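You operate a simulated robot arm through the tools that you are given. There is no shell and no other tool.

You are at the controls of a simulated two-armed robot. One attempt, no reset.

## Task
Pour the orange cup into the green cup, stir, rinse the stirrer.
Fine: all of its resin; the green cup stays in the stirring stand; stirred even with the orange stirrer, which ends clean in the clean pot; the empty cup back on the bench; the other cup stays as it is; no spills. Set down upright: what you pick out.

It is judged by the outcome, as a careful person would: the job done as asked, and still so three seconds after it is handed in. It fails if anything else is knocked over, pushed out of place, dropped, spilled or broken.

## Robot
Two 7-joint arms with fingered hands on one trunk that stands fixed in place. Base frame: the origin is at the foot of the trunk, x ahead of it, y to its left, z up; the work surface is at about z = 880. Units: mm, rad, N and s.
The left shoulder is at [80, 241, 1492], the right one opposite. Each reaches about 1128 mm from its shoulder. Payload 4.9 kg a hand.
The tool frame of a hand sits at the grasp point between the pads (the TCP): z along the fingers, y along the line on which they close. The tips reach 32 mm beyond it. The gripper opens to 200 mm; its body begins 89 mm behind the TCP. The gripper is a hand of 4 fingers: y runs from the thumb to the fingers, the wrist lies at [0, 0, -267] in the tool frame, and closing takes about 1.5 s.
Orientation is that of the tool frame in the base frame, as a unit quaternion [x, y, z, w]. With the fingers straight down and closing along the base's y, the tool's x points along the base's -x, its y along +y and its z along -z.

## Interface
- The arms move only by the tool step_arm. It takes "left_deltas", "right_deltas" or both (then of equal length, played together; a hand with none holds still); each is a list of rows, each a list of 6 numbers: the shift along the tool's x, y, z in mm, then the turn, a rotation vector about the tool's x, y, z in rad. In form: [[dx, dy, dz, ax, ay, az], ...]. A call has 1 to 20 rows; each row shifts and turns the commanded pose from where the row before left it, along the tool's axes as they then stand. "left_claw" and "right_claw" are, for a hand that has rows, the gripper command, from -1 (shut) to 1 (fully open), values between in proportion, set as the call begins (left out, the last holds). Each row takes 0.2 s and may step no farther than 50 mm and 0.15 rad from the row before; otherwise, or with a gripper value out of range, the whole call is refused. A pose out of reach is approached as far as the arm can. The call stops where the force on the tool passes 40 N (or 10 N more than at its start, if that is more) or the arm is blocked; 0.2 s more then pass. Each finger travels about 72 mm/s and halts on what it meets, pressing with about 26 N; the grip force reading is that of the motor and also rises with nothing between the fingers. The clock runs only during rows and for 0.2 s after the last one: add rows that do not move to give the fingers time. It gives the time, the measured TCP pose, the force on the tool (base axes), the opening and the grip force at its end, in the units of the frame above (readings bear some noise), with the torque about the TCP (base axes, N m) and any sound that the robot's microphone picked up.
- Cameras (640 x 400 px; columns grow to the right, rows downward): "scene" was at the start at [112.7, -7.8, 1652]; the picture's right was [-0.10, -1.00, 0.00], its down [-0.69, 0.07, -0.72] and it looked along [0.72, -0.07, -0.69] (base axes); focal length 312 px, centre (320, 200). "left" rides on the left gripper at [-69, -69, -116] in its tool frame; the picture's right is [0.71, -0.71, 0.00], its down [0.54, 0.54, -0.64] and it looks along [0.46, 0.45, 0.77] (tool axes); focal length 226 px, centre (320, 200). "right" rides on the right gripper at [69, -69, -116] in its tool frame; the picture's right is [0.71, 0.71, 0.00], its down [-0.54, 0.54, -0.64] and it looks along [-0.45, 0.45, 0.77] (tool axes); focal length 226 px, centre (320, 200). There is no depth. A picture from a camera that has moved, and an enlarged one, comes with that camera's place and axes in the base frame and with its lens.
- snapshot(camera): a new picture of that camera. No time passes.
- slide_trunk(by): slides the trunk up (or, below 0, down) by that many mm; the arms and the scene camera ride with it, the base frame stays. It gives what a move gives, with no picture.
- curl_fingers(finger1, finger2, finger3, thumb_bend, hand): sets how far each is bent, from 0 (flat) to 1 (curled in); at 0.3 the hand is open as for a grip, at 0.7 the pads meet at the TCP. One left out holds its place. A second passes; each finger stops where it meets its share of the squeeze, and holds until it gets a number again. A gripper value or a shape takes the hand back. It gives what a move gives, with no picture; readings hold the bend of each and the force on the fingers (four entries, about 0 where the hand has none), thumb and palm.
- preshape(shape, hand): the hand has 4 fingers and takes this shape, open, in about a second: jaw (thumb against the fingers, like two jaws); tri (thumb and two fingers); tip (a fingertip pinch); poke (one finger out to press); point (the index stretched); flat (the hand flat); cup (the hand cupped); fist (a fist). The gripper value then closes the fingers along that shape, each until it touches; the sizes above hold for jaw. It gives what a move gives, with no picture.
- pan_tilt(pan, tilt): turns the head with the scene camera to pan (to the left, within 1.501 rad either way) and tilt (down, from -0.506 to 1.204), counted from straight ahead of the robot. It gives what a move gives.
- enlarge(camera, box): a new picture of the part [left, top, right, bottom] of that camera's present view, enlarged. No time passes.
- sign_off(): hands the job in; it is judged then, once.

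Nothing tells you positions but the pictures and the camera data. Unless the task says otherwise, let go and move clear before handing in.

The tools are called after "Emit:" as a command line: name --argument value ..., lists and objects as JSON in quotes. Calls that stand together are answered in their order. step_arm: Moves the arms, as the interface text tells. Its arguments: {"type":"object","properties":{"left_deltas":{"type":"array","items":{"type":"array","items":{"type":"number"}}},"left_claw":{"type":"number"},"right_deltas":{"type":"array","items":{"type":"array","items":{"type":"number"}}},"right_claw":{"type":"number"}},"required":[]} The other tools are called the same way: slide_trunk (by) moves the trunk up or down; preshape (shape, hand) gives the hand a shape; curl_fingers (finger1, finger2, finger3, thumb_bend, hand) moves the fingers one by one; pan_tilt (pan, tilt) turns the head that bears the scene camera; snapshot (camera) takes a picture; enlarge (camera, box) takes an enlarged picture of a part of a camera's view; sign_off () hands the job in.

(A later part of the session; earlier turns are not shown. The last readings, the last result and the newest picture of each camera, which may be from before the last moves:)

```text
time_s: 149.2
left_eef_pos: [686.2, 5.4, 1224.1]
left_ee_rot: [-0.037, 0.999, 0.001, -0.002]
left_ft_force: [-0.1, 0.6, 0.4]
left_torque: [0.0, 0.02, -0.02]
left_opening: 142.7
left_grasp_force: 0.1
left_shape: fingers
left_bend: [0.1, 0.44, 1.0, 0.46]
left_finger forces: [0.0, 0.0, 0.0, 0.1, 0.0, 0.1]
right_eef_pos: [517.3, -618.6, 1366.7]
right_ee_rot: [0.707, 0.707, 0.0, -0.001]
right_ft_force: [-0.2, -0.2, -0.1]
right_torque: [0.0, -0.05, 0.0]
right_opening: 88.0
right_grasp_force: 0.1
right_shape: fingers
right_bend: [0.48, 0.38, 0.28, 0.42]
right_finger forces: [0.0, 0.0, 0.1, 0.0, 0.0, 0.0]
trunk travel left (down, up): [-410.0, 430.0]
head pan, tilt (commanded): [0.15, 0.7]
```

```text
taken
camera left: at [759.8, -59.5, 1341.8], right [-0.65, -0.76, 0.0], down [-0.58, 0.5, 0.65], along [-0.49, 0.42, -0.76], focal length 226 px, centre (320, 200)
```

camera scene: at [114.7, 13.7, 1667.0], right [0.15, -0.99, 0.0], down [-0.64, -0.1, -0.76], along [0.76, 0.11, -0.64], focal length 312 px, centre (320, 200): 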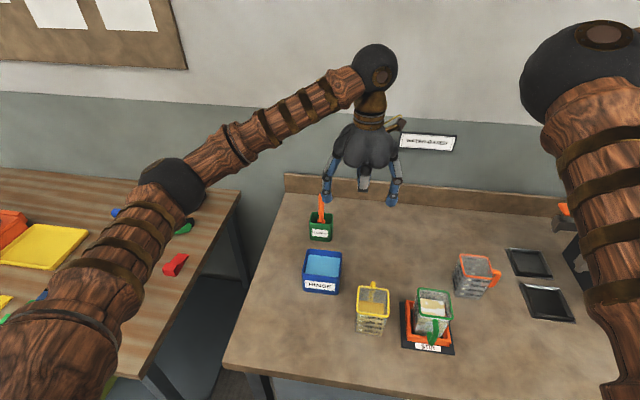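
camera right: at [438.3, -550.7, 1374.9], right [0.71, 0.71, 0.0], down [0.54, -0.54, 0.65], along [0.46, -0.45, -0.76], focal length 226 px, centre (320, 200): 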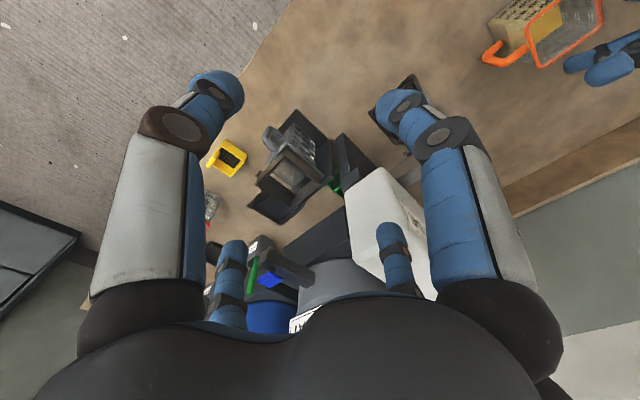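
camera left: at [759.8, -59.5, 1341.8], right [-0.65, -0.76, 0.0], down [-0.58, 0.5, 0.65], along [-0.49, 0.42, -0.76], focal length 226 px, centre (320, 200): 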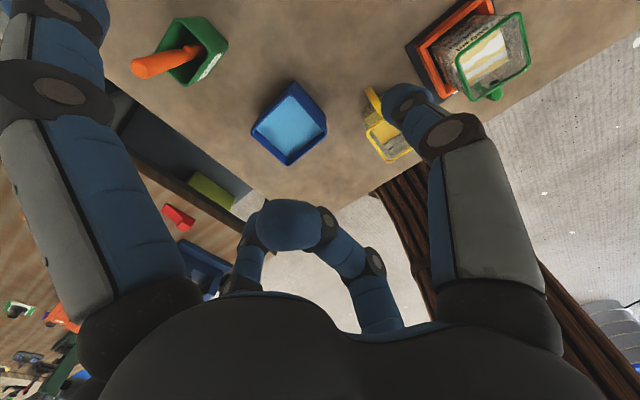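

Good view of the stirrer from the left camera. I'll zoom in on it from both cameras to locate it in 3D.

Emit:
enlarge --camera "left" --box '[120, 0, 240, 100]'

Emit:
enlarge --camera "scene" --box '[295, 180, 345, 250]'

Emit:
enlarge --camera "left" --box '[380, 0, 560, 120]'

```text
4.00 times, centred on (180, 50) of left
camera zoom: at [759.8, -59.5, 1341.8], right [-0.65, -0.76, 0.0], down [-0.58, 0.5, 0.65], along [-0.49, 0.42, -0.76], focal length 904 px, centre (880, 800)
```

zoom: 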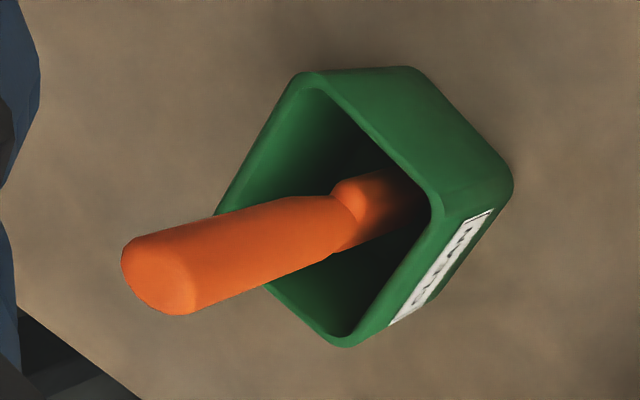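

```text
5.71 times, centred on (320, 215) of scene
camera zoom: at [114.7, 13.7, 1667.0], right [0.15, -0.99, 0.0], down [-0.64, -0.1, -0.76], along [0.76, 0.11, -0.64], focal length 1782 px, centre (320, 114)
```

zoom: 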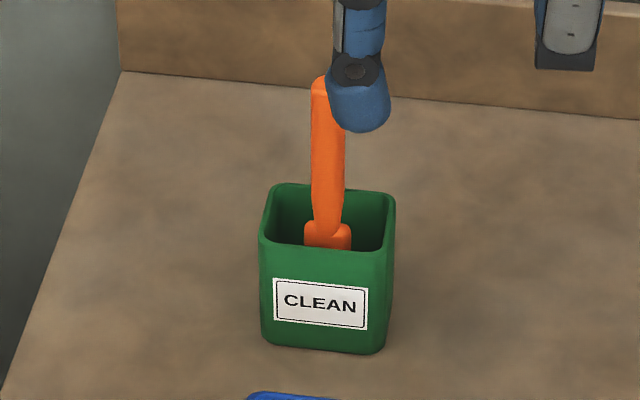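

```text
3.33 times, centred on (470, 60) of left
camera zoom: at [759.8, -59.5, 1341.8], right [-0.65, -0.76, 0.0], down [-0.58, 0.5, 0.65], along [-0.49, 0.42, -0.76], focal length 754 px, centre (-180, 667)
```

zoom: 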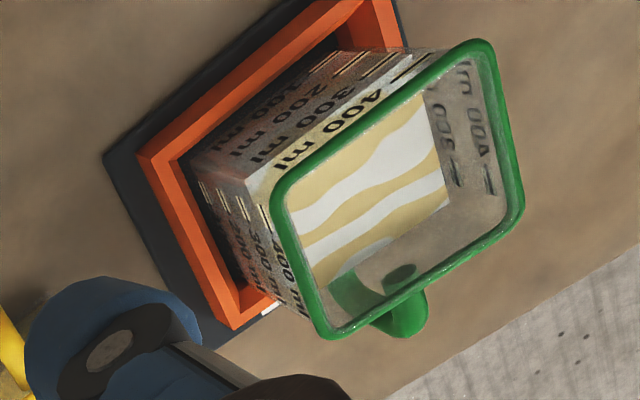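

Triangulating gives the stirrer standing upright at about (852, 121), with its top at z ≈ 1061, an ~18 mm handle down to z ≈ 966 and the blade inside the pot below that. I'll set the left fingers evenly open, align the yaw, and move above it.

Emit:
curl_fingers --hand "left" --finger1 0.4 --finger2 0.4 --finger3 0.4 --thumb_bend 0.4

Emit:
step_arm --left_deltas '[[0, 0, 0, 0, 0, 0.074], [-33.2, 23.2, 10, 0, 0, 0], [-33.2, 23.2, 10, 0, 0, 0], [-33.2, 23.2, 10, 0, 0, 0], [-33.2, 23.2, 10, 0, 0, 0], [-33.2, 23.2, 10, 0, 0, 0], [0, 0, 0, 0, 0, 0]]'

Emit:
snapshot --camera "left"

Emit:
snapshot --camera "scene"

```text
time_s: 150.2
left_eef_pos: [686.0, 3.0, 1224.8]
left_ee_rot: [-0.036, 0.999, 0.0, -0.002]
left_ft_force: [-0.8, 0.7, 0.6]
left_torque: [-0.02, -0.01, -0.02]
left_opening: 105.7
left_grasp_force: 0.0
left_shape: fingers
left_bend: [0.4, 0.4, 0.4, 0.4]
left_finger forces: [0.1, 0.0, 0.0, 0.1, 0.1, 0.1]
right_eef_pos: [516.2, -620.1, 1366.2]
right_ee_rot: [0.707, 0.707, 0.0, 0.0]
right_ft_force: [0.4, 0.6, -0.6]
right_torque: [0.01, 0.01, -0.02]
right_opening: 88.1
right_grasp_force: 0.0
right_shape: fingers
right_bend: [0.48, 0.38, 0.28, 0.42]
right_finger forces: [0.0, 0.0, 0.0, 0.0, 0.0, 0.0]
trunk travel left (down, up): [-410.0, 430.0]
head pan, tilt (commanded): [0.15, 0.7]
```

```text
time_s: 151.8
left_eef_pos: [851.8, 120.3, 1175.2]
left_ee_rot: [0.001, 1.0, 0.0, -0.001]
left_ft_force: [0.2, 0.6, -0.1]
left_torque: [0.03, -0.03, -0.01]
left_opening: 105.5
left_grasp_force: 0.2
left_shape: fingers
left_bend: [0.4, 0.4, 0.4, 0.4]
left_finger forces: [0.0, 0.0, 0.0, 0.1, 0.0, 0.0]
right_eef_pos: [516.8, -621.4, 1366.5]
right_ee_rot: [0.707, 0.707, 0.0, 0.0]
right_ft_force: [-0.2, -0.5, 0.4]
right_torque: [0.0, -0.02, -0.01]
right_opening: 88.3
right_grasp_force: 0.1
right_shape: fingers
right_bend: [0.48, 0.38, 0.28, 0.42]
right_finger forces: [0.0, 0.1, 0.0, 0.1, 0.0, 0.0]
trunk travel left (down, up): [-410.0, 430.0]
head pan, tilt (commanded): [0.15, 0.7]
```

```text
taken
camera left: at [919.8, 51.2, 1292.1], right [-0.71, -0.71, 0.0], down [-0.54, 0.54, 0.64], along [-0.46, 0.46, -0.76], focal length 226 px, centre (320, 200)
```

left: 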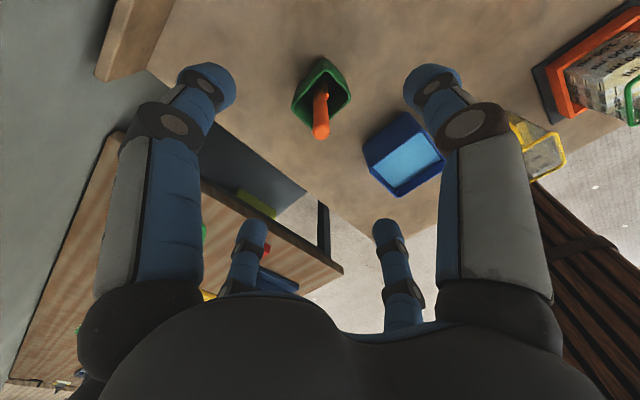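

```text
taken
camera scene: at [113.9, 12.7, 1667.1], right [0.15, -0.99, 0.0], down [-0.64, -0.1, -0.77], along [0.76, 0.11, -0.64], focal length 312 px, centre (320, 200)
```

scene: 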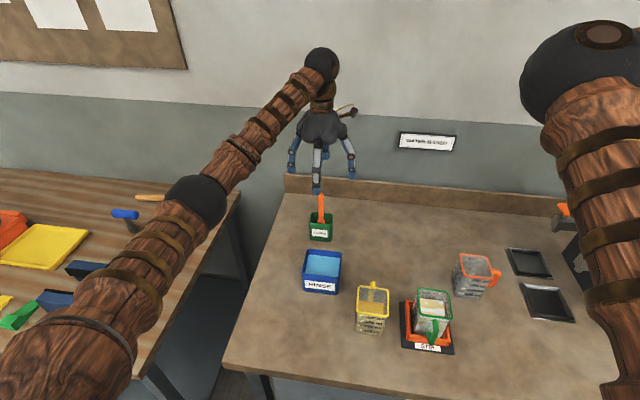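

The stirrer's top is exactly under the hand's axis. Lowering straight down around the handle.

Emit:
step_arm --left_deltas '[[0, 0, 40, 0, 0, 0], [0, 0, 40, 0, 0, 0], [0, 0, 0, 0, 0, 0]]'

Emit:
snapshot --camera "left"

Emit:
enlarge --camera "scene" --box '[260, 80, 400, 260]'

```text
time_s: 152.7
left_eef_pos: [851.2, 121.4, 1097.5]
left_ee_rot: [0.001, 1.0, 0.0, -0.001]
left_ft_force: [-0.3, 0.7, -0.5]
left_torque: [0.02, -0.06, 0.02]
left_opening: 105.3
left_grasp_force: 0.0
left_shape: fingers
left_bend: [0.4, 0.4, 0.4, 0.4]
left_finger forces: [0.0, 0.0, 0.0, 0.1, 0.0, 0.0]
right_eef_pos: [515.9, -620.3, 1367.6]
right_ee_rot: [0.707, 0.707, 0.0, 0.001]
right_ft_force: [-0.5, 0.2, 0.2]
right_torque: [-0.04, -0.03, 0.0]
right_opening: 88.1
right_grasp_force: 0.0
right_shape: fingers
right_bend: [0.48, 0.38, 0.28, 0.42]
right_finger forces: [0.0, 0.1, 0.0, 0.0, 0.0, 0.0]
trunk travel left (down, up): [-410.0, 430.0]
head pan, tilt (commanded): [0.15, 0.7]
```

```text
taken
camera left: at [919.1, 51.6, 1215.0], right [-0.71, -0.71, 0.0], down [-0.54, 0.54, 0.64], along [-0.46, 0.46, -0.77], focal length 226 px, centre (320, 200)
```

left: 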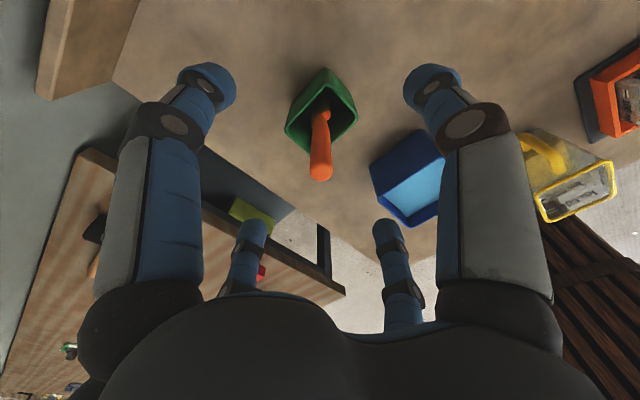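

```text
2.22 times, centred on (330, 170) of scene
camera zoom: at [113.6, 13.3, 1667.2], right [0.15, -0.99, 0.0], down [-0.64, -0.1, -0.77], along [0.76, 0.11, -0.64], focal length 693 px, centre (298, 267)
```

zoom: 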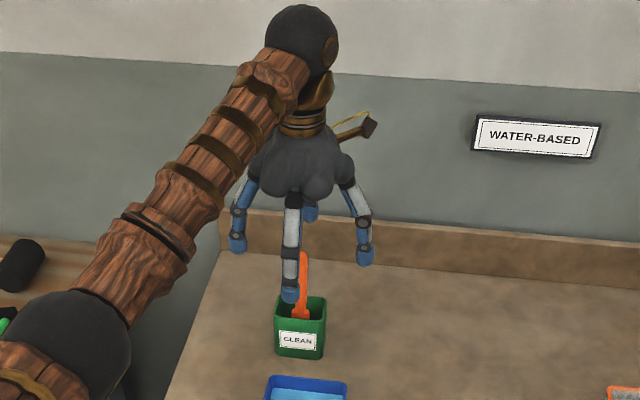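

Still aligned. Lowering to gripping height.

Emit:
step_arm --left_deltas '[[0, 0, 32, 0, 0, 0], [0, 0, 30, 0, 0, 0], [0, 0, 0, 0, 0, 0]]'

Emit:
snapshot --camera "left"

Emit:
enlarge --camera "scene" --box '[260, 80, 400, 260]'

```text
time_s: 153.4
left_eef_pos: [853.4, 119.9, 1034.4]
left_ee_rot: [0.002, 1.0, -0.001, -0.001]
left_ft_force: [-0.5, -0.2, -0.3]
left_torque: [0.03, -0.05, 0.0]
left_opening: 105.6
left_grasp_force: 0.1
left_shape: fingers
left_bend: [0.4, 0.4, 0.4, 0.4]
left_finger forces: [0.1, 0.1, 0.0, 0.0, 0.0, 0.0]
right_eef_pos: [515.9, -620.9, 1366.2]
right_ee_rot: [0.707, 0.707, 0.0, 0.0]
right_ft_force: [-0.4, -0.4, 0.0]
right_torque: [-0.02, -0.03, 0.03]
right_opening: 88.4
right_grasp_force: 0.1
right_shape: fingers
right_bend: [0.48, 0.38, 0.28, 0.42]
right_finger forces: [0.1, 0.1, 0.0, 0.0, 0.0, 0.0]
trunk travel left (down, up): [-410.0, 430.0]
head pan, tilt (commanded): [0.15, 0.7]
```

```text
taken
camera left: at [920.8, 50.6, 1151.8], right [-0.71, -0.71, 0.0], down [-0.54, 0.54, 0.64], along [-0.46, 0.46, -0.76], focal length 226 px, centre (320, 200)
```

left: 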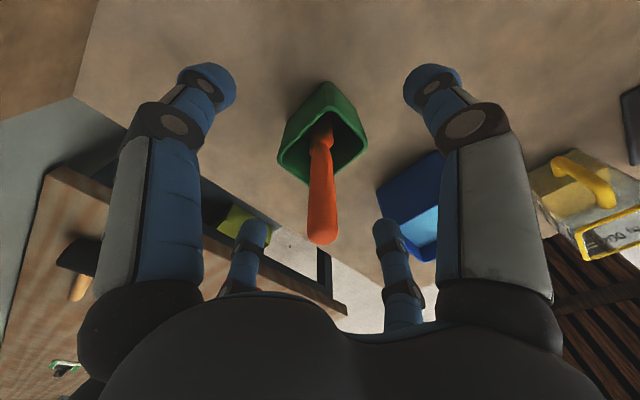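

```text
2.22 times, centred on (330, 170) of scene
camera zoom: at [114.3, 13.2, 1667.1], right [0.15, -0.99, 0.0], down [-0.64, -0.1, -0.76], along [0.76, 0.11, -0.64], focal length 693 px, centre (298, 267)
```

zoom: 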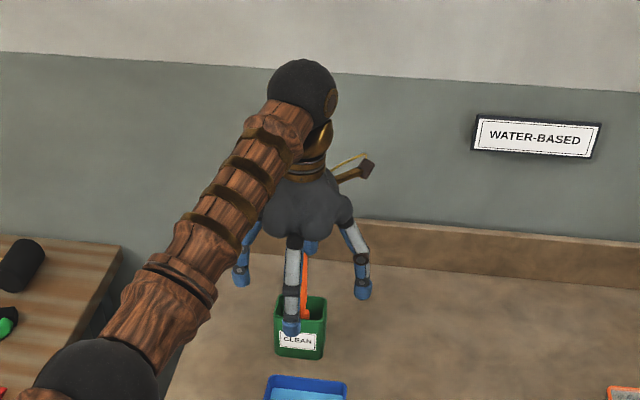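

Handle is centred between all four fingers. Closing them evenly.

Emit:
curl_fingers --hand "left" --finger1 0.6 --finger2 0.6 --finger3 0.6 --thumb_bend 0.6

Emit:
curl_fingers --hand "left" --finger1 0.66 --finger2 0.8 --finger3 0.66 --thumb_bend 0.8

Emit:
curl_fingers --hand "left" --finger1 0.8 --finger3 0.8

Emit:
snapshot --camera "left"

```text
time_s: 154.4
left_eef_pos: [854.4, 119.1, 1034.9]
left_ee_rot: [0.002, 1.0, 0.0, -0.001]
left_ft_force: [0.9, 0.7, -0.2]
left_torque: [0.02, -0.02, 0.01]
left_opening: 33.4
left_grasp_force: 0.1
left_shape: fingers
left_bend: [0.6, 0.6, 0.6, 0.6]
left_finger forces: [0.0, 0.0, 0.0, 0.1, 0.0, 0.0]
right_eef_pos: [516.8, -620.6, 1366.8]
right_ee_rot: [0.707, 0.707, -0.001, 0.0]
right_ft_force: [0.1, -0.4, 0.0]
right_torque: [-0.02, -0.01, 0.03]
right_opening: 88.6
right_grasp_force: 0.0
right_shape: fingers
right_bend: [0.48, 0.38, 0.28, 0.42]
right_finger forces: [0.0, 0.0, 0.0, 0.1, 0.1, 0.0]
trunk travel left (down, up): [-410.0, 430.0]
head pan, tilt (commanded): [0.15, 0.7]
```

```text
time_s: 155.4
left_eef_pos: [852.9, 119.5, 1034.7]
left_ee_rot: [0.001, 1.0, 0.0, -0.001]
left_ft_force: [0.1, 1.0, 0.2]
left_torque: [0.13, 0.0, 0.02]
left_opening: 7.8
left_grasp_force: 9.4
left_shape: fingers
left_bend: [0.66, 0.63, 0.65, 0.76]
left_finger forces: [0.0, 9.5, 0.9, 0.0, 8.7, 0.1]
right_eef_pos: [515.9, -620.4, 1367.0]
right_ee_rot: [0.707, 0.707, 0.0, -0.001]
right_ft_force: [0.0, 0.3, -0.6]
right_torque: [-0.01, 0.01, 0.0]
right_opening: 88.1
right_grasp_force: 0.0
right_shape: fingers
right_bend: [0.48, 0.38, 0.28, 0.42]
right_finger forces: [0.1, 0.1, 0.1, 0.1, 0.0, 0.1]
trunk travel left (down, up): [-410.0, 430.0]
head pan, tilt (commanded): [0.15, 0.7]
```

```text
time_s: 156.4
left_eef_pos: [852.3, 119.3, 1034.9]
left_ee_rot: [0.001, 1.0, 0.0, -0.003]
left_ft_force: [0.6, 0.8, -0.1]
left_torque: [0.14, 0.02, 0.01]
left_opening: 1.6
left_grasp_force: 18.6
left_shape: fingers
left_bend: [0.68, 0.63, 0.68, 0.77]
left_finger forces: [0.1, 10.3, 7.1, 0.1, 19.9, 0.0]
right_eef_pos: [515.5, -621.6, 1366.8]
right_ee_rot: [0.708, 0.707, 0.0, 0.001]
right_ft_force: [0.2, -0.6, 0.3]
right_torque: [0.0, -0.03, 0.03]
right_opening: 88.1
right_grasp_force: 0.1
right_shape: fingers
right_bend: [0.48, 0.38, 0.28, 0.42]
right_finger forces: [0.1, 0.0, 0.0, 0.1, 0.0, 0.0]
trunk travel left (down, up): [-410.0, 430.0]
head pan, tilt (commanded): [0.15, 0.7]
```

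```text
taken
camera left: at [921.1, 50.5, 1151.5], right [-0.71, -0.71, 0.0], down [-0.54, 0.54, 0.64], along [-0.46, 0.46, -0.76], focal length 226 px, centre (320, 200)
```

left: 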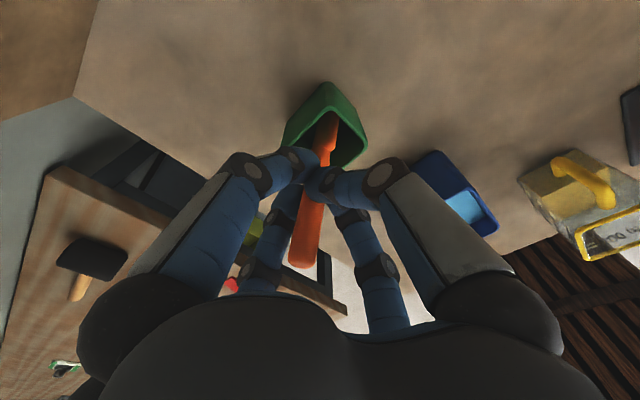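

The strong thumb pushed the handle about 10 mm off centre, tilting the stirrer a few degrees. I'll ease the thumb back to centre while finger 2 follows, so the stirrer is held straight.

Emit:
curl_fingers --hand "left" --finger1 0.62 --finger3 0.62

Emit:
curl_fingers --hand "left" --finger2 0.8 --thumb_bend 0.705

Emit:
snapshot --camera "left"

```text
time_s: 157.4
left_eef_pos: [852.5, 119.1, 1035.6]
left_ee_rot: [0.001, 1.0, 0.0, -0.001]
left_ft_force: [-0.7, 1.6, -0.6]
left_torque: [0.14, 0.0, -0.02]
left_opening: 17.0
left_grasp_force: 9.2
left_shape: fingers
left_bend: [0.62, 0.63, 0.62, 0.77]
left_finger forces: [0.1, 9.1, 0.0, 0.1, 8.3, 0.0]
right_eef_pos: [516.9, -619.3, 1366.2]
right_ee_rot: [0.707, 0.707, 0.0, 0.001]
right_ft_force: [-0.3, -0.2, -0.5]
right_torque: [0.0, -0.02, 0.01]
right_opening: 88.2
right_grasp_force: 0.1
right_shape: fingers
right_bend: [0.48, 0.38, 0.28, 0.42]
right_finger forces: [0.0, 0.0, 0.0, 0.0, 0.0, 0.0]
trunk travel left (down, up): [-410.0, 430.0]
head pan, tilt (commanded): [0.15, 0.7]
```

```text
time_s: 158.4
left_eef_pos: [851.7, 119.2, 1034.5]
left_ee_rot: [0.0, 1.0, 0.0, -0.002]
left_ft_force: [0.9, 0.0, -0.5]
left_torque: [0.0, 0.01, 0.0]
left_opening: 17.4
left_grasp_force: 0.4
left_shape: fingers
left_bend: [0.62, 0.78, 0.61, 0.69]
left_finger forces: [0.0, 0.0, 1.1, 0.0, 0.0, 0.0]
right_eef_pos: [516.4, -621.9, 1367.1]
right_ee_rot: [0.707, 0.707, 0.0, 0.0]
right_ft_force: [0.3, -0.2, -0.4]
right_torque: [-0.02, 0.02, -0.03]
right_opening: 88.1
right_grasp_force: 0.0
right_shape: fingers
right_bend: [0.48, 0.38, 0.28, 0.42]
right_finger forces: [0.1, 0.0, 0.1, 0.0, 0.1, 0.0]
trunk travel left (down, up): [-410.0, 430.0]
head pan, tilt (commanded): [0.15, 0.7]
```

```text
taken
camera left: at [921.1, 50.3, 1151.6], right [-0.71, -0.71, 0.0], down [-0.54, 0.54, 0.64], along [-0.46, 0.46, -0.76], focal length 226 px, centre (320, 200)
```

left: 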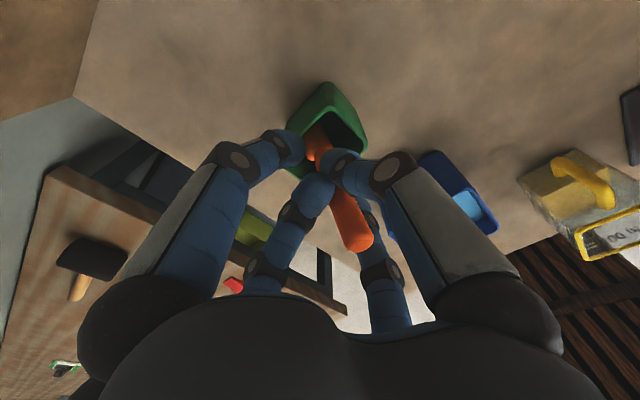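

The handle slipped sideways out of the pinch and now leans in the pot. I'll open the fingers gently and see where it rests.

Emit:
curl_fingers --hand "left" --finger1 0.45 --finger2 0.45 --finger3 0.45 --thumb_bend 0.45

Emit:
snapshot --camera "left"

Emit:
enlarge --camera "scene" --box '[280, 130, 380, 260]'

```text
time_s: 159.4
left_eef_pos: [852.9, 120.2, 1035.1]
left_ee_rot: [0.001, 1.0, 0.0, -0.001]
left_ft_force: [-0.2, 0.3, 0.4]
left_torque: [-0.02, -0.03, 0.01]
left_opening: 87.1
left_grasp_force: 0.0
left_shape: fingers
left_bend: [0.45, 0.45, 0.45, 0.45]
left_finger forces: [0.0, 0.0, 0.0, 0.0, 0.1, 0.0]
right_eef_pos: [516.2, -620.9, 1366.4]
right_ee_rot: [0.707, 0.707, 0.0, 0.0]
right_ft_force: [0.2, -0.1, 0.2]
right_torque: [-0.02, 0.01, -0.02]
right_opening: 88.3
right_grasp_force: 0.1
right_shape: fingers
right_bend: [0.48, 0.38, 0.28, 0.42]
right_finger forces: [0.0, 0.0, 0.0, 0.0, 0.0, 0.0]
trunk travel left (down, up): [-410.0, 430.0]
head pan, tilt (commanded): [0.15, 0.7]
```

```text
taken
camera left: at [921.1, 50.3, 1151.6], right [-0.71, -0.71, 0.0], down [-0.54, 0.54, 0.64], along [-0.46, 0.46, -0.76], focal length 226 px, centre (320, 200)
```

left: 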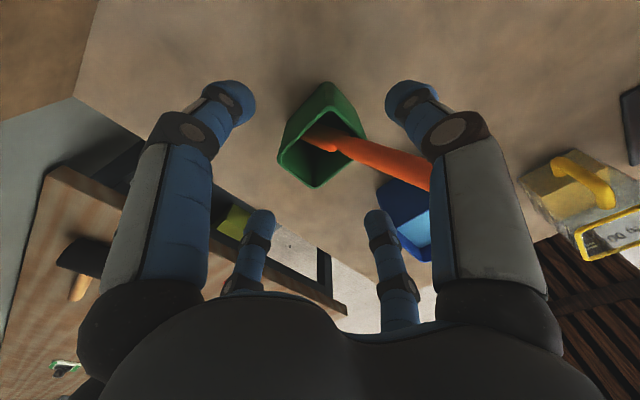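

```text
3.08 times, centred on (330, 195) of scene
camera zoom: at [114.7, 12.9, 1667.0], right [0.15, -0.99, 0.0], down [-0.64, -0.1, -0.76], along [0.76, 0.11, -0.64], focal length 960 px, centre (289, 215)
```

zoom: 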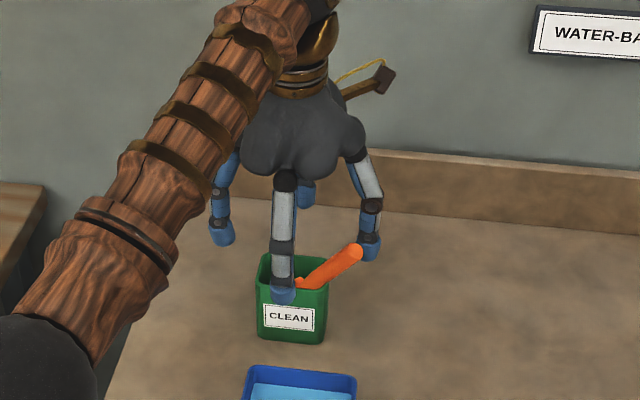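

The stirrer now leans over the pot's right rim with its top near the thumb. I'll raise the hand straight up a little and look.

Emit:
step_arm --left_deltas '[[0, 0, -5, 0, 0, 0], [0, 0, -10, 0, 0, 0], [0, 0, -15, 0, 0, 0], [0, 0, 0, 0, 0, 0]]'

Emit:
snapshot --camera "left"

Emit:
enlarge --camera "scene" --box '[280, 130, 380, 260]'

```text
time_s: 160.4
left_eef_pos: [852.5, 119.6, 1063.5]
left_ee_rot: [0.0, 1.0, 0.0, -0.002]
left_ft_force: [-0.7, -0.3, -0.6]
left_torque: [-0.02, -0.01, 0.03]
left_opening: 87.1
left_grasp_force: 0.0
left_shape: fingers
left_bend: [0.45, 0.45, 0.45, 0.45]
left_finger forces: [0.0, 0.1, 0.0, 0.1, 0.1, 0.0]
right_eef_pos: [516.0, -620.5, 1366.6]
right_ee_rot: [0.707, 0.707, 0.0, 0.0]
right_ft_force: [-0.8, 0.0, 0.7]
right_torque: [-0.02, 0.02, -0.02]
right_opening: 88.3
right_grasp_force: 0.0
right_shape: fingers
right_bend: [0.48, 0.38, 0.28, 0.42]
right_finger forces: [0.0, 0.0, 0.0, 0.0, 0.1, 0.0]
trunk travel left (down, up): [-410.0, 430.0]
head pan, tilt (commanded): [0.15, 0.7]
```

```text
taken
camera left: at [920.7, 49.9, 1180.9], right [-0.71, -0.71, 0.0], down [-0.54, 0.54, 0.64], along [-0.46, 0.46, -0.76], focal length 226 px, centre (320, 200)
```

left: 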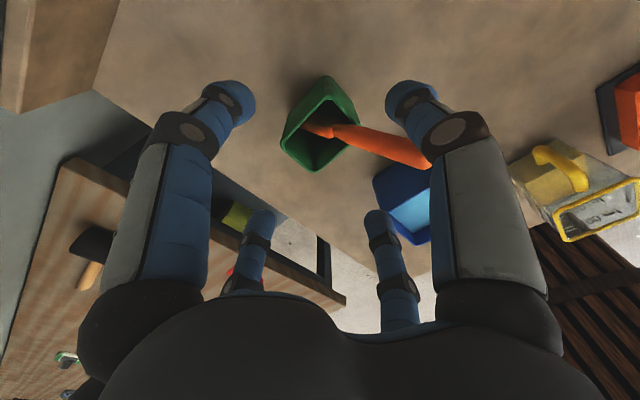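

```text
3.08 times, centred on (330, 195) of scene
camera zoom: at [114.8, 13.2, 1667.0], right [0.15, -0.99, 0.0], down [-0.64, -0.1, -0.76], along [0.76, 0.11, -0.64], focal length 960 px, centre (289, 215)
```

zoom: 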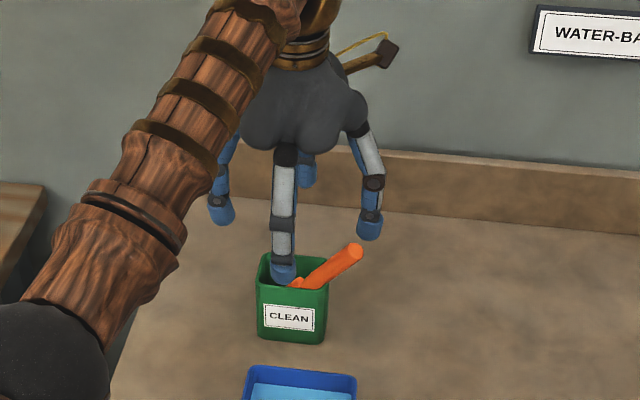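

It rests stably against the pot's right rim. I'll rise further and triangulate its new lie.

Emit:
step_arm --left_deltas '[[0, 0, -40, 0, 0, 0], [0, 0, -40, 0, 0, 0], [20, 20, -20, 0, 0, 0], [20, 20, 0, 0, 0, 0], [20, 20, 0, 0, 0, 0], [0, 0, 0, 0, 0, 0]]'

Emit:
snapshot --camera "left"

Emit:
enlarge --camera "scene" --box '[290, 190, 360, 250]'

```text
time_s: 161.8
left_eef_pos: [792.4, 179.1, 1164.8]
left_ee_rot: [0.002, 1.0, 0.0, -0.002]
left_ft_force: [0.1, 1.4, -0.1]
left_torque: [0.04, 0.02, 0.01]
left_opening: 87.1
left_grasp_force: 0.0
left_shape: fingers
left_bend: [0.45, 0.45, 0.45, 0.45]
left_finger forces: [0.1, 0.0, 0.0, 0.0, 0.0, 0.0]
right_eef_pos: [515.6, -622.3, 1367.3]
right_ee_rot: [0.708, 0.707, 0.0, 0.001]
right_ft_force: [0.0, 0.2, 0.1]
right_torque: [0.02, 0.0, -0.01]
right_opening: 88.1
right_grasp_force: 0.2
right_shape: fingers
right_bend: [0.48, 0.38, 0.28, 0.42]
right_finger forces: [0.1, 0.0, 0.0, 0.1, 0.1, 0.0]
trunk travel left (down, up): [-410.0, 430.0]
head pan, tilt (commanded): [0.15, 0.7]
```

```text
taken
camera left: at [861.6, 109.8, 1280.6], right [-0.71, -0.71, 0.0], down [-0.54, 0.54, 0.65], along [-0.46, 0.46, -0.76], focal length 226 px, centre (320, 200)
```

left: 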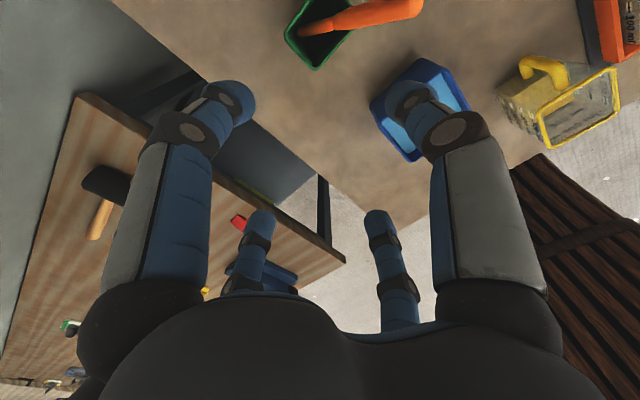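

```text
6.67 times, centred on (325, 220) of scene
camera zoom: at [114.9, 12.2, 1667.0], right [0.15, -0.99, 0.0], down [-0.64, -0.1, -0.76], along [0.76, 0.11, -0.64], focal length 2080 px, centre (287, 67)
```

zoom: 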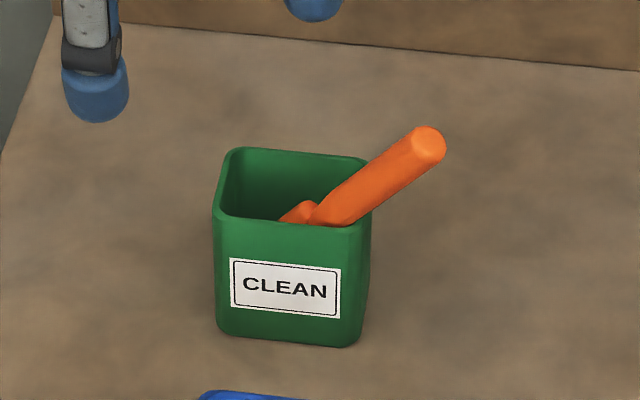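

Zooming the left camera on the leaning stirrer for triangulation.

Emit:
enlarge --camera "left" --box '[270, 0, 430, 100]'

```text
4.00 times, centred on (350, 50) of left
camera zoom: at [861.6, 109.8, 1280.6], right [-0.71, -0.71, 0.0], down [-0.54, 0.54, 0.65], along [-0.46, 0.46, -0.76], focal length 904 px, centre (200, 800)
```

zoom: 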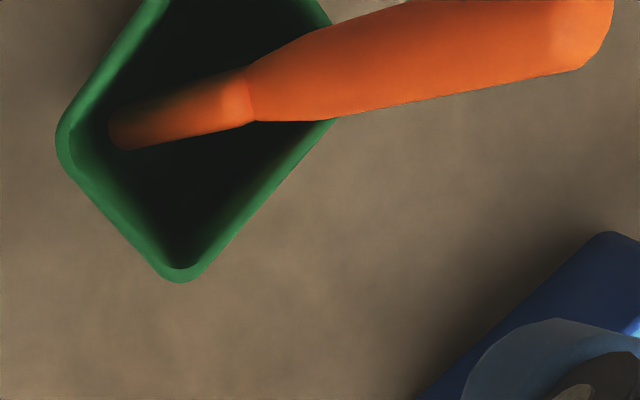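

The stirrer now leans from the pot's far-left bottom corner up to (808, 53, 1041). Its axis runs along (-0.31, -0.51, 0.80) and it is about 180 mm long. I'll tilt the hand to match that axis and approach inline from its top end.

Emit:
curl_fingers --hand "left" --finger1 0.53 --finger2 0.53 --finger3 0.53 --thumb_bend 0.53

Emit:
step_arm --left_deltas '[[0, 0, 0, -0.11, -0.0668, 0], [0, 0, 0, -0.11, -0.0668, 0], [0, 0, 0, -0.11, -0.0668, 0], [0, 0, 0, -0.11, -0.0668, 0], [0, 0, 0, -0.11, -0.0668, 0], [3.4, -44.1, -8.5, 0, 0, 0], [3.4, -44.1, -8.5, 0, 0, 0], [3.4, -44.1, -8.5, 0, 0, 0], [3.4, -44.1, -8.5, 0, 0, 0], [0, 0, 0, 0, 0, 0]]'

Emit:
snapshot --camera "left"

Emit:
snapshot --camera "scene"

```text
time_s: 162.8
left_eef_pos: [793.5, 179.4, 1163.5]
left_ee_rot: [0.002, 1.0, 0.0, -0.001]
left_ft_force: [0.3, 0.5, -0.5]
left_torque: [0.0, 0.01, -0.03]
left_opening: 58.7
left_grasp_force: 0.0
left_shape: fingers
left_bend: [0.53, 0.53, 0.53, 0.53]
left_finger forces: [0.0, 0.0, 0.0, 0.0, 0.0, 0.0]
right_eef_pos: [515.1, -620.4, 1366.6]
right_ee_rot: [0.707, 0.707, 0.0, 0.0]
right_ft_force: [0.7, -0.3, -0.4]
right_torque: [-0.01, 0.02, -0.04]
right_opening: 88.1
right_grasp_force: 0.1
right_shape: fingers
right_bend: [0.48, 0.38, 0.28, 0.42]
right_finger forces: [0.0, 0.1, 0.1, 0.1, 0.0, 0.0]
trunk travel left (down, up): [-410.0, 430.0]
head pan, tilt (commanded): [0.15, 0.7]
```

```text
time_s: 165.1
left_eef_pos: [785.8, 13.3, 1094.2]
left_ee_rot: [0.001, 0.949, 0.27, 0.162]
left_ft_force: [1.0, 0.3, 0.4]
left_torque: [0.0, 0.0, 0.0]
left_opening: 58.7
left_grasp_force: 0.1
left_shape: fingers
left_bend: [0.53, 0.53, 0.53, 0.53]
left_finger forces: [0.0, 0.1, 0.1, 0.0, 0.0, 0.1]
right_eef_pos: [515.5, -619.7, 1366.6]
right_ee_rot: [0.707, 0.707, 0.001, 0.0]
right_ft_force: [-0.8, 0.8, 0.3]
right_torque: [-0.01, -0.01, 0.01]
right_opening: 87.9
right_grasp_force: 0.0
right_shape: fingers
right_bend: [0.48, 0.38, 0.28, 0.42]
right_finger forces: [0.1, 0.0, 0.0, 0.0, 0.0, 0.1]
trunk travel left (down, up): [-410.0, 430.0]
head pan, tilt (commanded): [0.15, 0.7]
```

```text
taken
camera left: at [820.4, -110.7, 1175.1], right [-0.61, -0.54, -0.58], down [-0.76, 0.18, 0.63], along [-0.23, 0.82, -0.52], focal length 226 px, centre (320, 200)
```

left: 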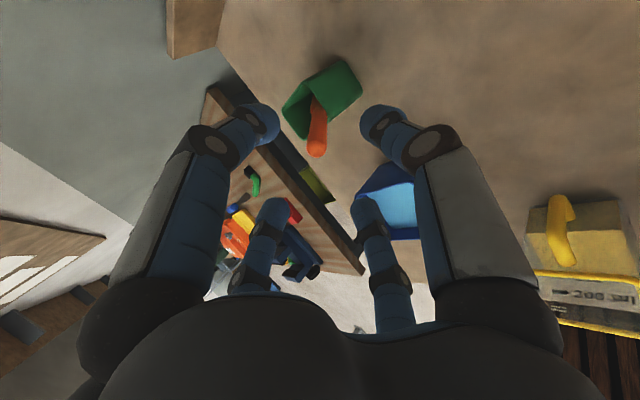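

```text
taken
camera scene: at [114.7, 13.9, 1667.0], right [0.15, -0.99, 0.0], down [-0.64, -0.1, -0.76], along [0.76, 0.11, -0.64], focal length 312 px, centre (320, 200)
```

scene: 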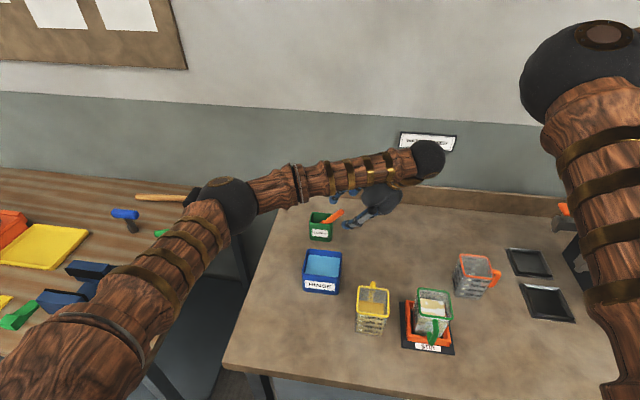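

The stirrer lines up with the hand's axis almost perfectly. Advancing along it.

Emit:
step_arm --left_deltas '[[0, 0, 30, 0, 0, 0], [0, 0, 30, 0, 0, 0], [0, 0, 0, 0, 0, 0]]'

Emit:
snapshot --camera "left"

Emit:
enlarge --camera "scene" --box '[280, 130, 440, 270]'

```text
time_s: 165.8
left_eef_pos: [803.2, 43.2, 1048.2]
left_ee_rot: [0.0, 0.949, 0.27, 0.163]
left_ft_force: [-0.2, -1.0, 0.4]
left_torque: [0.04, 0.01, 0.01]
left_opening: 58.8
left_grasp_force: 0.0
left_shape: fingers
left_bend: [0.53, 0.53, 0.53, 0.53]
left_finger forces: [0.0, 0.0, 0.0, 0.0, 0.0, 0.1]
right_eef_pos: [515.5, -620.8, 1366.9]
right_ee_rot: [0.706, 0.708, 0.0, 0.0]
right_ft_force: [0.7, -0.1, 0.0]
right_torque: [0.04, -0.03, 0.0]
right_opening: 88.2
right_grasp_force: 0.0
right_shape: fingers
right_bend: [0.48, 0.38, 0.28, 0.42]
right_finger forces: [0.0, 0.1, 0.0, 0.0, 0.0, 0.1]
trunk travel left (down, up): [-410.0, 430.0]
head pan, tilt (commanded): [0.15, 0.7]
```

```text
taken
camera left: at [837.2, -80.8, 1128.5], right [-0.61, -0.54, -0.58], down [-0.76, 0.18, 0.63], along [-0.23, 0.82, -0.52], focal length 226 px, centre (320, 200)
```

left: 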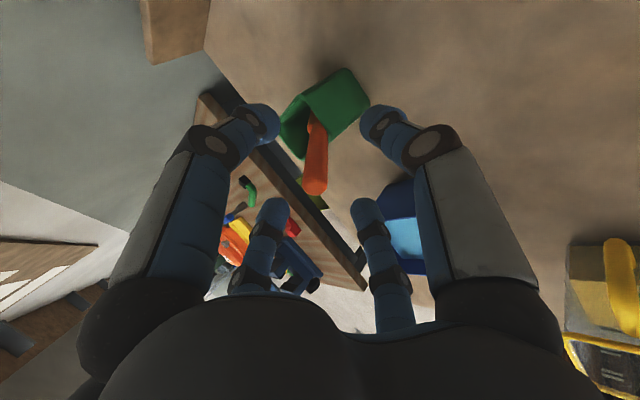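

```text
2.86 times, centred on (360, 200) of scene
camera zoom: at [113.8, 12.6, 1667.1], right [0.15, -0.99, 0.0], down [-0.64, -0.1, -0.77], along [0.76, 0.11, -0.64], focal length 891 px, centre (206, 200)
```

zoom: 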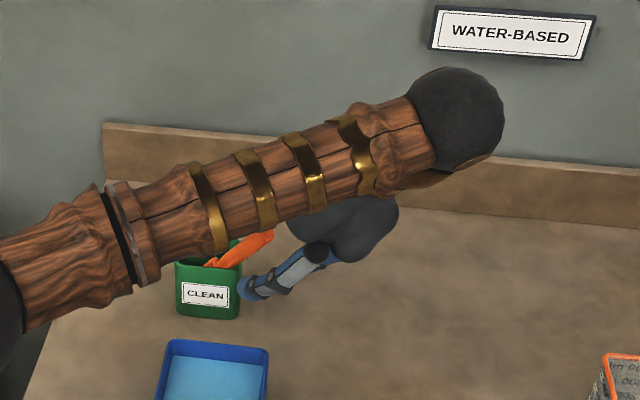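

Nearly centred; a 4 mm correction toward finger 2, and then the last advance.

Emit:
step_arm --left_deltas '[[-1, 4, 15, 0, 0, 0], [0, 0, 22, 0, 0, 0], [0, 0, 0, 0, 0, 0]]'

Emit:
snapshot --camera "left"

Emit:
enlarge --camera "left" --box '[240, 60, 400, 260]'

```text
time_s: 166.7
left_eef_pos: [814.7, 66.3, 1020.1]
left_ee_rot: [0.002, 0.949, 0.27, 0.163]
left_ft_force: [0.2, -0.5, 0.4]
left_torque: [0.01, -0.04, -0.01]
left_opening: 58.6
left_grasp_force: 0.0
left_shape: fingers
left_bend: [0.53, 0.53, 0.53, 0.53]
left_finger forces: [0.0, 0.0, 0.0, 0.1, 0.0, 0.0]
right_eef_pos: [516.6, -620.3, 1366.0]
right_ee_rot: [0.708, 0.707, 0.0, 0.0]
right_ft_force: [-0.3, -0.5, -0.2]
right_torque: [0.03, -0.01, -0.01]
right_opening: 88.3
right_grasp_force: 0.1
right_shape: fingers
right_bend: [0.48, 0.38, 0.28, 0.42]
right_finger forces: [0.0, 0.0, 0.1, 0.1, 0.0, 0.0]
trunk travel left (down, up): [-410.0, 430.0]
head pan, tilt (commanded): [0.15, 0.7]
```

```text
taken
camera left: at [849.3, -58.8, 1101.0], right [-0.61, -0.54, -0.58], down [-0.76, 0.18, 0.63], along [-0.23, 0.82, -0.52], focal length 226 px, centre (320, 200)
```

left: 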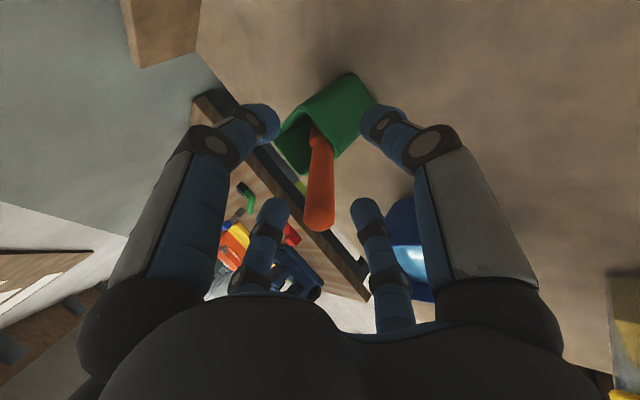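

```text
2.00 times, centred on (320, 160) of left
camera zoom: at [849.3, -58.8, 1101.0], right [-0.61, -0.54, -0.58], down [-0.76, 0.18, 0.63], along [-0.23, 0.82, -0.52], focal length 452 px, centre (320, 280)
```

zoom: 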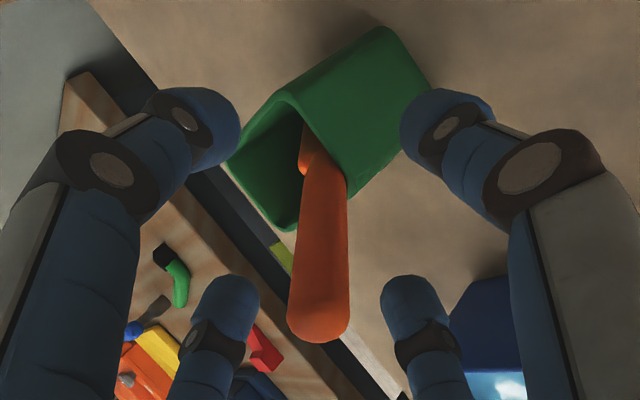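

Well centred among all four fingers. Closing evenly by position first, then tightening with the thumb held at the centre position.

Emit:
curl_fingers --hand "left" --finger1 0.64 --finger2 0.64 --finger3 0.64 --thumb_bend 0.64

Emit:
curl_fingers --hand "left" --finger1 0.67 --finger2 0.67 --finger3 0.67 --thumb_bend 0.67

Emit:
snapshot --camera "left"

```text
time_s: 167.7
left_eef_pos: [814.3, 66.0, 1020.9]
left_ee_rot: [0.001, 0.949, 0.27, 0.163]
left_ft_force: [0.1, -0.5, 0.8]
left_torque: [0.02, 0.01, 0.03]
left_opening: 19.5
left_grasp_force: 0.0
left_shape: fingers
left_bend: [0.64, 0.64, 0.64, 0.64]
left_finger forces: [0.0, 0.1, 0.1, 0.0, 0.2, 0.0]
right_eef_pos: [517.6, -621.1, 1367.2]
right_ee_rot: [0.707, 0.707, 0.0, 0.0]
right_ft_force: [-1.2, 0.2, 0.6]
right_torque: [-0.03, 0.02, 0.02]
right_opening: 88.1
right_grasp_force: 0.1
right_shape: fingers
right_bend: [0.48, 0.38, 0.28, 0.42]
right_finger forces: [0.1, 0.0, 0.0, 0.0, 0.0, 0.0]
trunk travel left (down, up): [-410.0, 430.0]
head pan, tilt (commanded): [0.15, 0.7]
```

```text
time_s: 168.7
left_eef_pos: [815.1, 65.5, 1020.9]
left_ee_rot: [0.002, 0.949, 0.269, 0.162]
left_ft_force: [1.1, -0.8, -0.8]
left_torque: [-0.01, 0.0, -0.01]
left_opening: 10.5
left_grasp_force: 1.0
left_shape: fingers
left_bend: [0.66, 0.66, 0.67, 0.67]
left_finger forces: [0.5, 0.5, 0.3, 0.0, 0.6, 0.0]
right_eef_pos: [515.5, -620.7, 1367.5]
right_ee_rot: [0.707, 0.707, 0.0, 0.0]
right_ft_force: [-0.4, 0.4, -0.1]
right_torque: [0.01, 0.0, 0.02]
right_opening: 88.2
right_grasp_force: 0.1
right_shape: fingers
right_bend: [0.48, 0.38, 0.28, 0.42]
right_finger forces: [0.0, 0.0, 0.0, 0.0, 0.0, 0.0]
trunk travel left (down, up): [-410.0, 430.0]
head pan, tilt (commanded): [0.15, 0.7]
```

```text
taken
camera left: at [849.4, -58.4, 1101.1], right [-0.61, -0.54, -0.58], down [-0.76, 0.18, 0.63], along [-0.23, 0.82, -0.52], focal length 226 px, centre (320, 200)
```

left: 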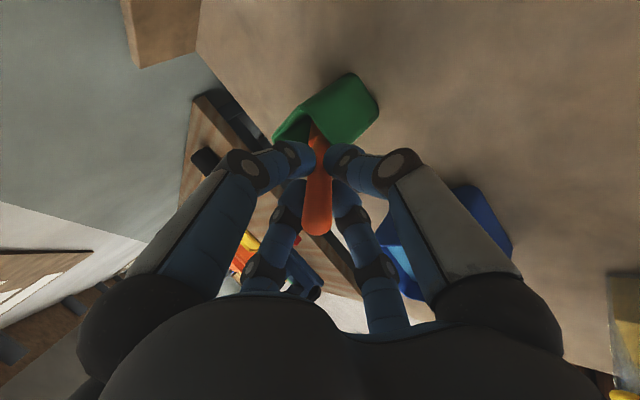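

All four fingers touch the handle evenly. Tightening now with the thumb limited.

Emit:
curl_fingers --hand "left" --finger1 0.75 --finger2 0.75 --finger3 0.75 --thumb_bend 0.685

Emit:
snapshot --camera "left"

```text
time_s: 169.7
left_eef_pos: [815.0, 66.7, 1021.3]
left_ee_rot: [0.001, 0.949, 0.27, 0.163]
left_ft_force: [-0.9, -0.4, 0.6]
left_torque: [-0.08, -0.03, 0.01]
left_opening: 8.9
left_grasp_force: 14.0
left_shape: fingers
left_bend: [0.67, 0.67, 0.68, 0.67]
left_finger forces: [8.3, 6.2, 8.0, 0.1, 4.6, 0.0]
right_eef_pos: [517.9, -620.0, 1366.0]
right_ee_rot: [0.707, 0.707, 0.0, -0.001]
right_ft_force: [0.0, -0.7, -0.2]
right_torque: [-0.01, -0.01, 0.0]
right_opening: 88.2
right_grasp_force: 0.1
right_shape: fingers
right_bend: [0.48, 0.38, 0.28, 0.42]
right_finger forces: [0.0, 0.1, 0.0, 0.0, 0.0, 0.0]
trunk travel left (down, up): [-410.0, 430.0]
head pan, tilt (commanded): [0.15, 0.7]
```

```text
taken
camera left: at [849.4, -58.5, 1101.1], right [-0.61, -0.54, -0.58], down [-0.76, 0.18, 0.63], along [-0.23, 0.82, -0.52], focal length 226 px, centre (320, 200)
```

left: 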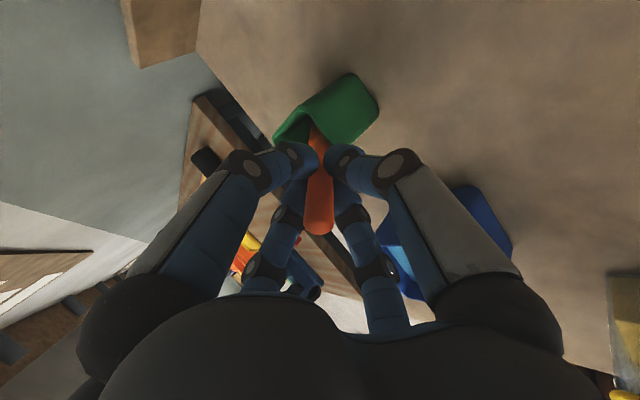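

A firm, even four-finger grip on the handle. Lifting straight up out of the pot.

Emit:
step_arm --left_deltas '[[-1.6, 2.6, -4, 0, 0, 0], [-3.1, 5.1, -8, 0, 0, 0], [-6.24, 10.26, -16, 0, 0, 0], [-6.24, 10.26, -16, 0, 0, 0], [0, 0, 0, 0, 0, 0]]'

Emit:
snapshot --camera "left"

Emit:
enlarge --camera "scene" --box '[280, 130, 440, 270]'

```text
time_s: 170.8
left_eef_pos: [815.2, 67.1, 1076.2]
left_ee_rot: [0.0, 0.949, 0.269, 0.164]
left_ft_force: [0.2, -0.5, 0.7]
left_torque: [-0.05, 0.01, -0.06]
left_opening: 8.6
left_grasp_force: 13.8
left_shape: fingers
left_bend: [0.67, 0.67, 0.68, 0.67]
left_finger forces: [8.2, 6.1, 8.2, 0.0, 4.6, 0.0]
right_eef_pos: [515.7, -622.1, 1365.1]
right_ee_rot: [0.707, 0.707, 0.0, 0.0]
right_ft_force: [0.3, -0.3, 0.1]
right_torque: [-0.05, 0.01, 0.03]
right_opening: 88.0
right_grasp_force: 0.0
right_shape: fingers
right_bend: [0.48, 0.38, 0.28, 0.42]
right_finger forces: [0.0, 0.0, 0.0, 0.1, 0.0, 0.0]
trunk travel left (down, up): [-410.0, 430.0]
head pan, tilt (commanded): [0.15, 0.7]
```

```text
taken
camera left: at [849.9, -58.3, 1156.1], right [-0.61, -0.54, -0.58], down [-0.76, 0.18, 0.63], along [-0.23, 0.82, -0.52], focal length 226 px, centre (320, 200)
```

left: 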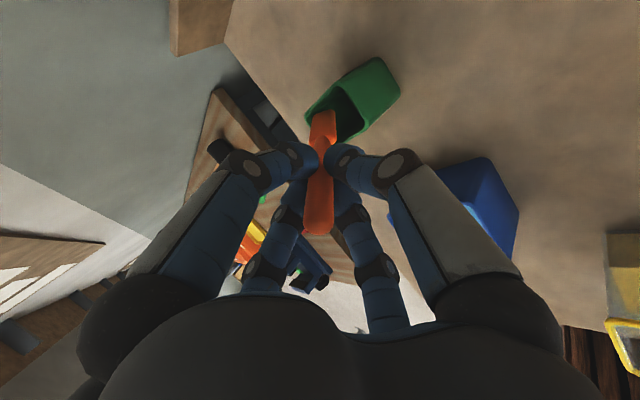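

```text
2.86 times, centred on (360, 200) of scene
camera zoom: at [114.9, 12.7, 1667.0], right [0.15, -0.99, 0.0], down [-0.64, -0.1, -0.76], along [0.76, 0.11, -0.64], focal length 891 px, centre (206, 200)
```

zoom: 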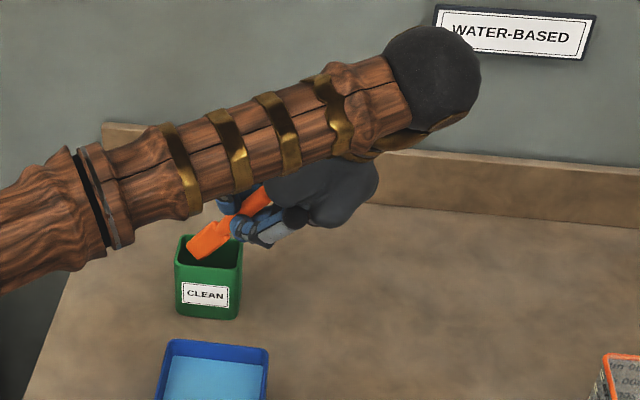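

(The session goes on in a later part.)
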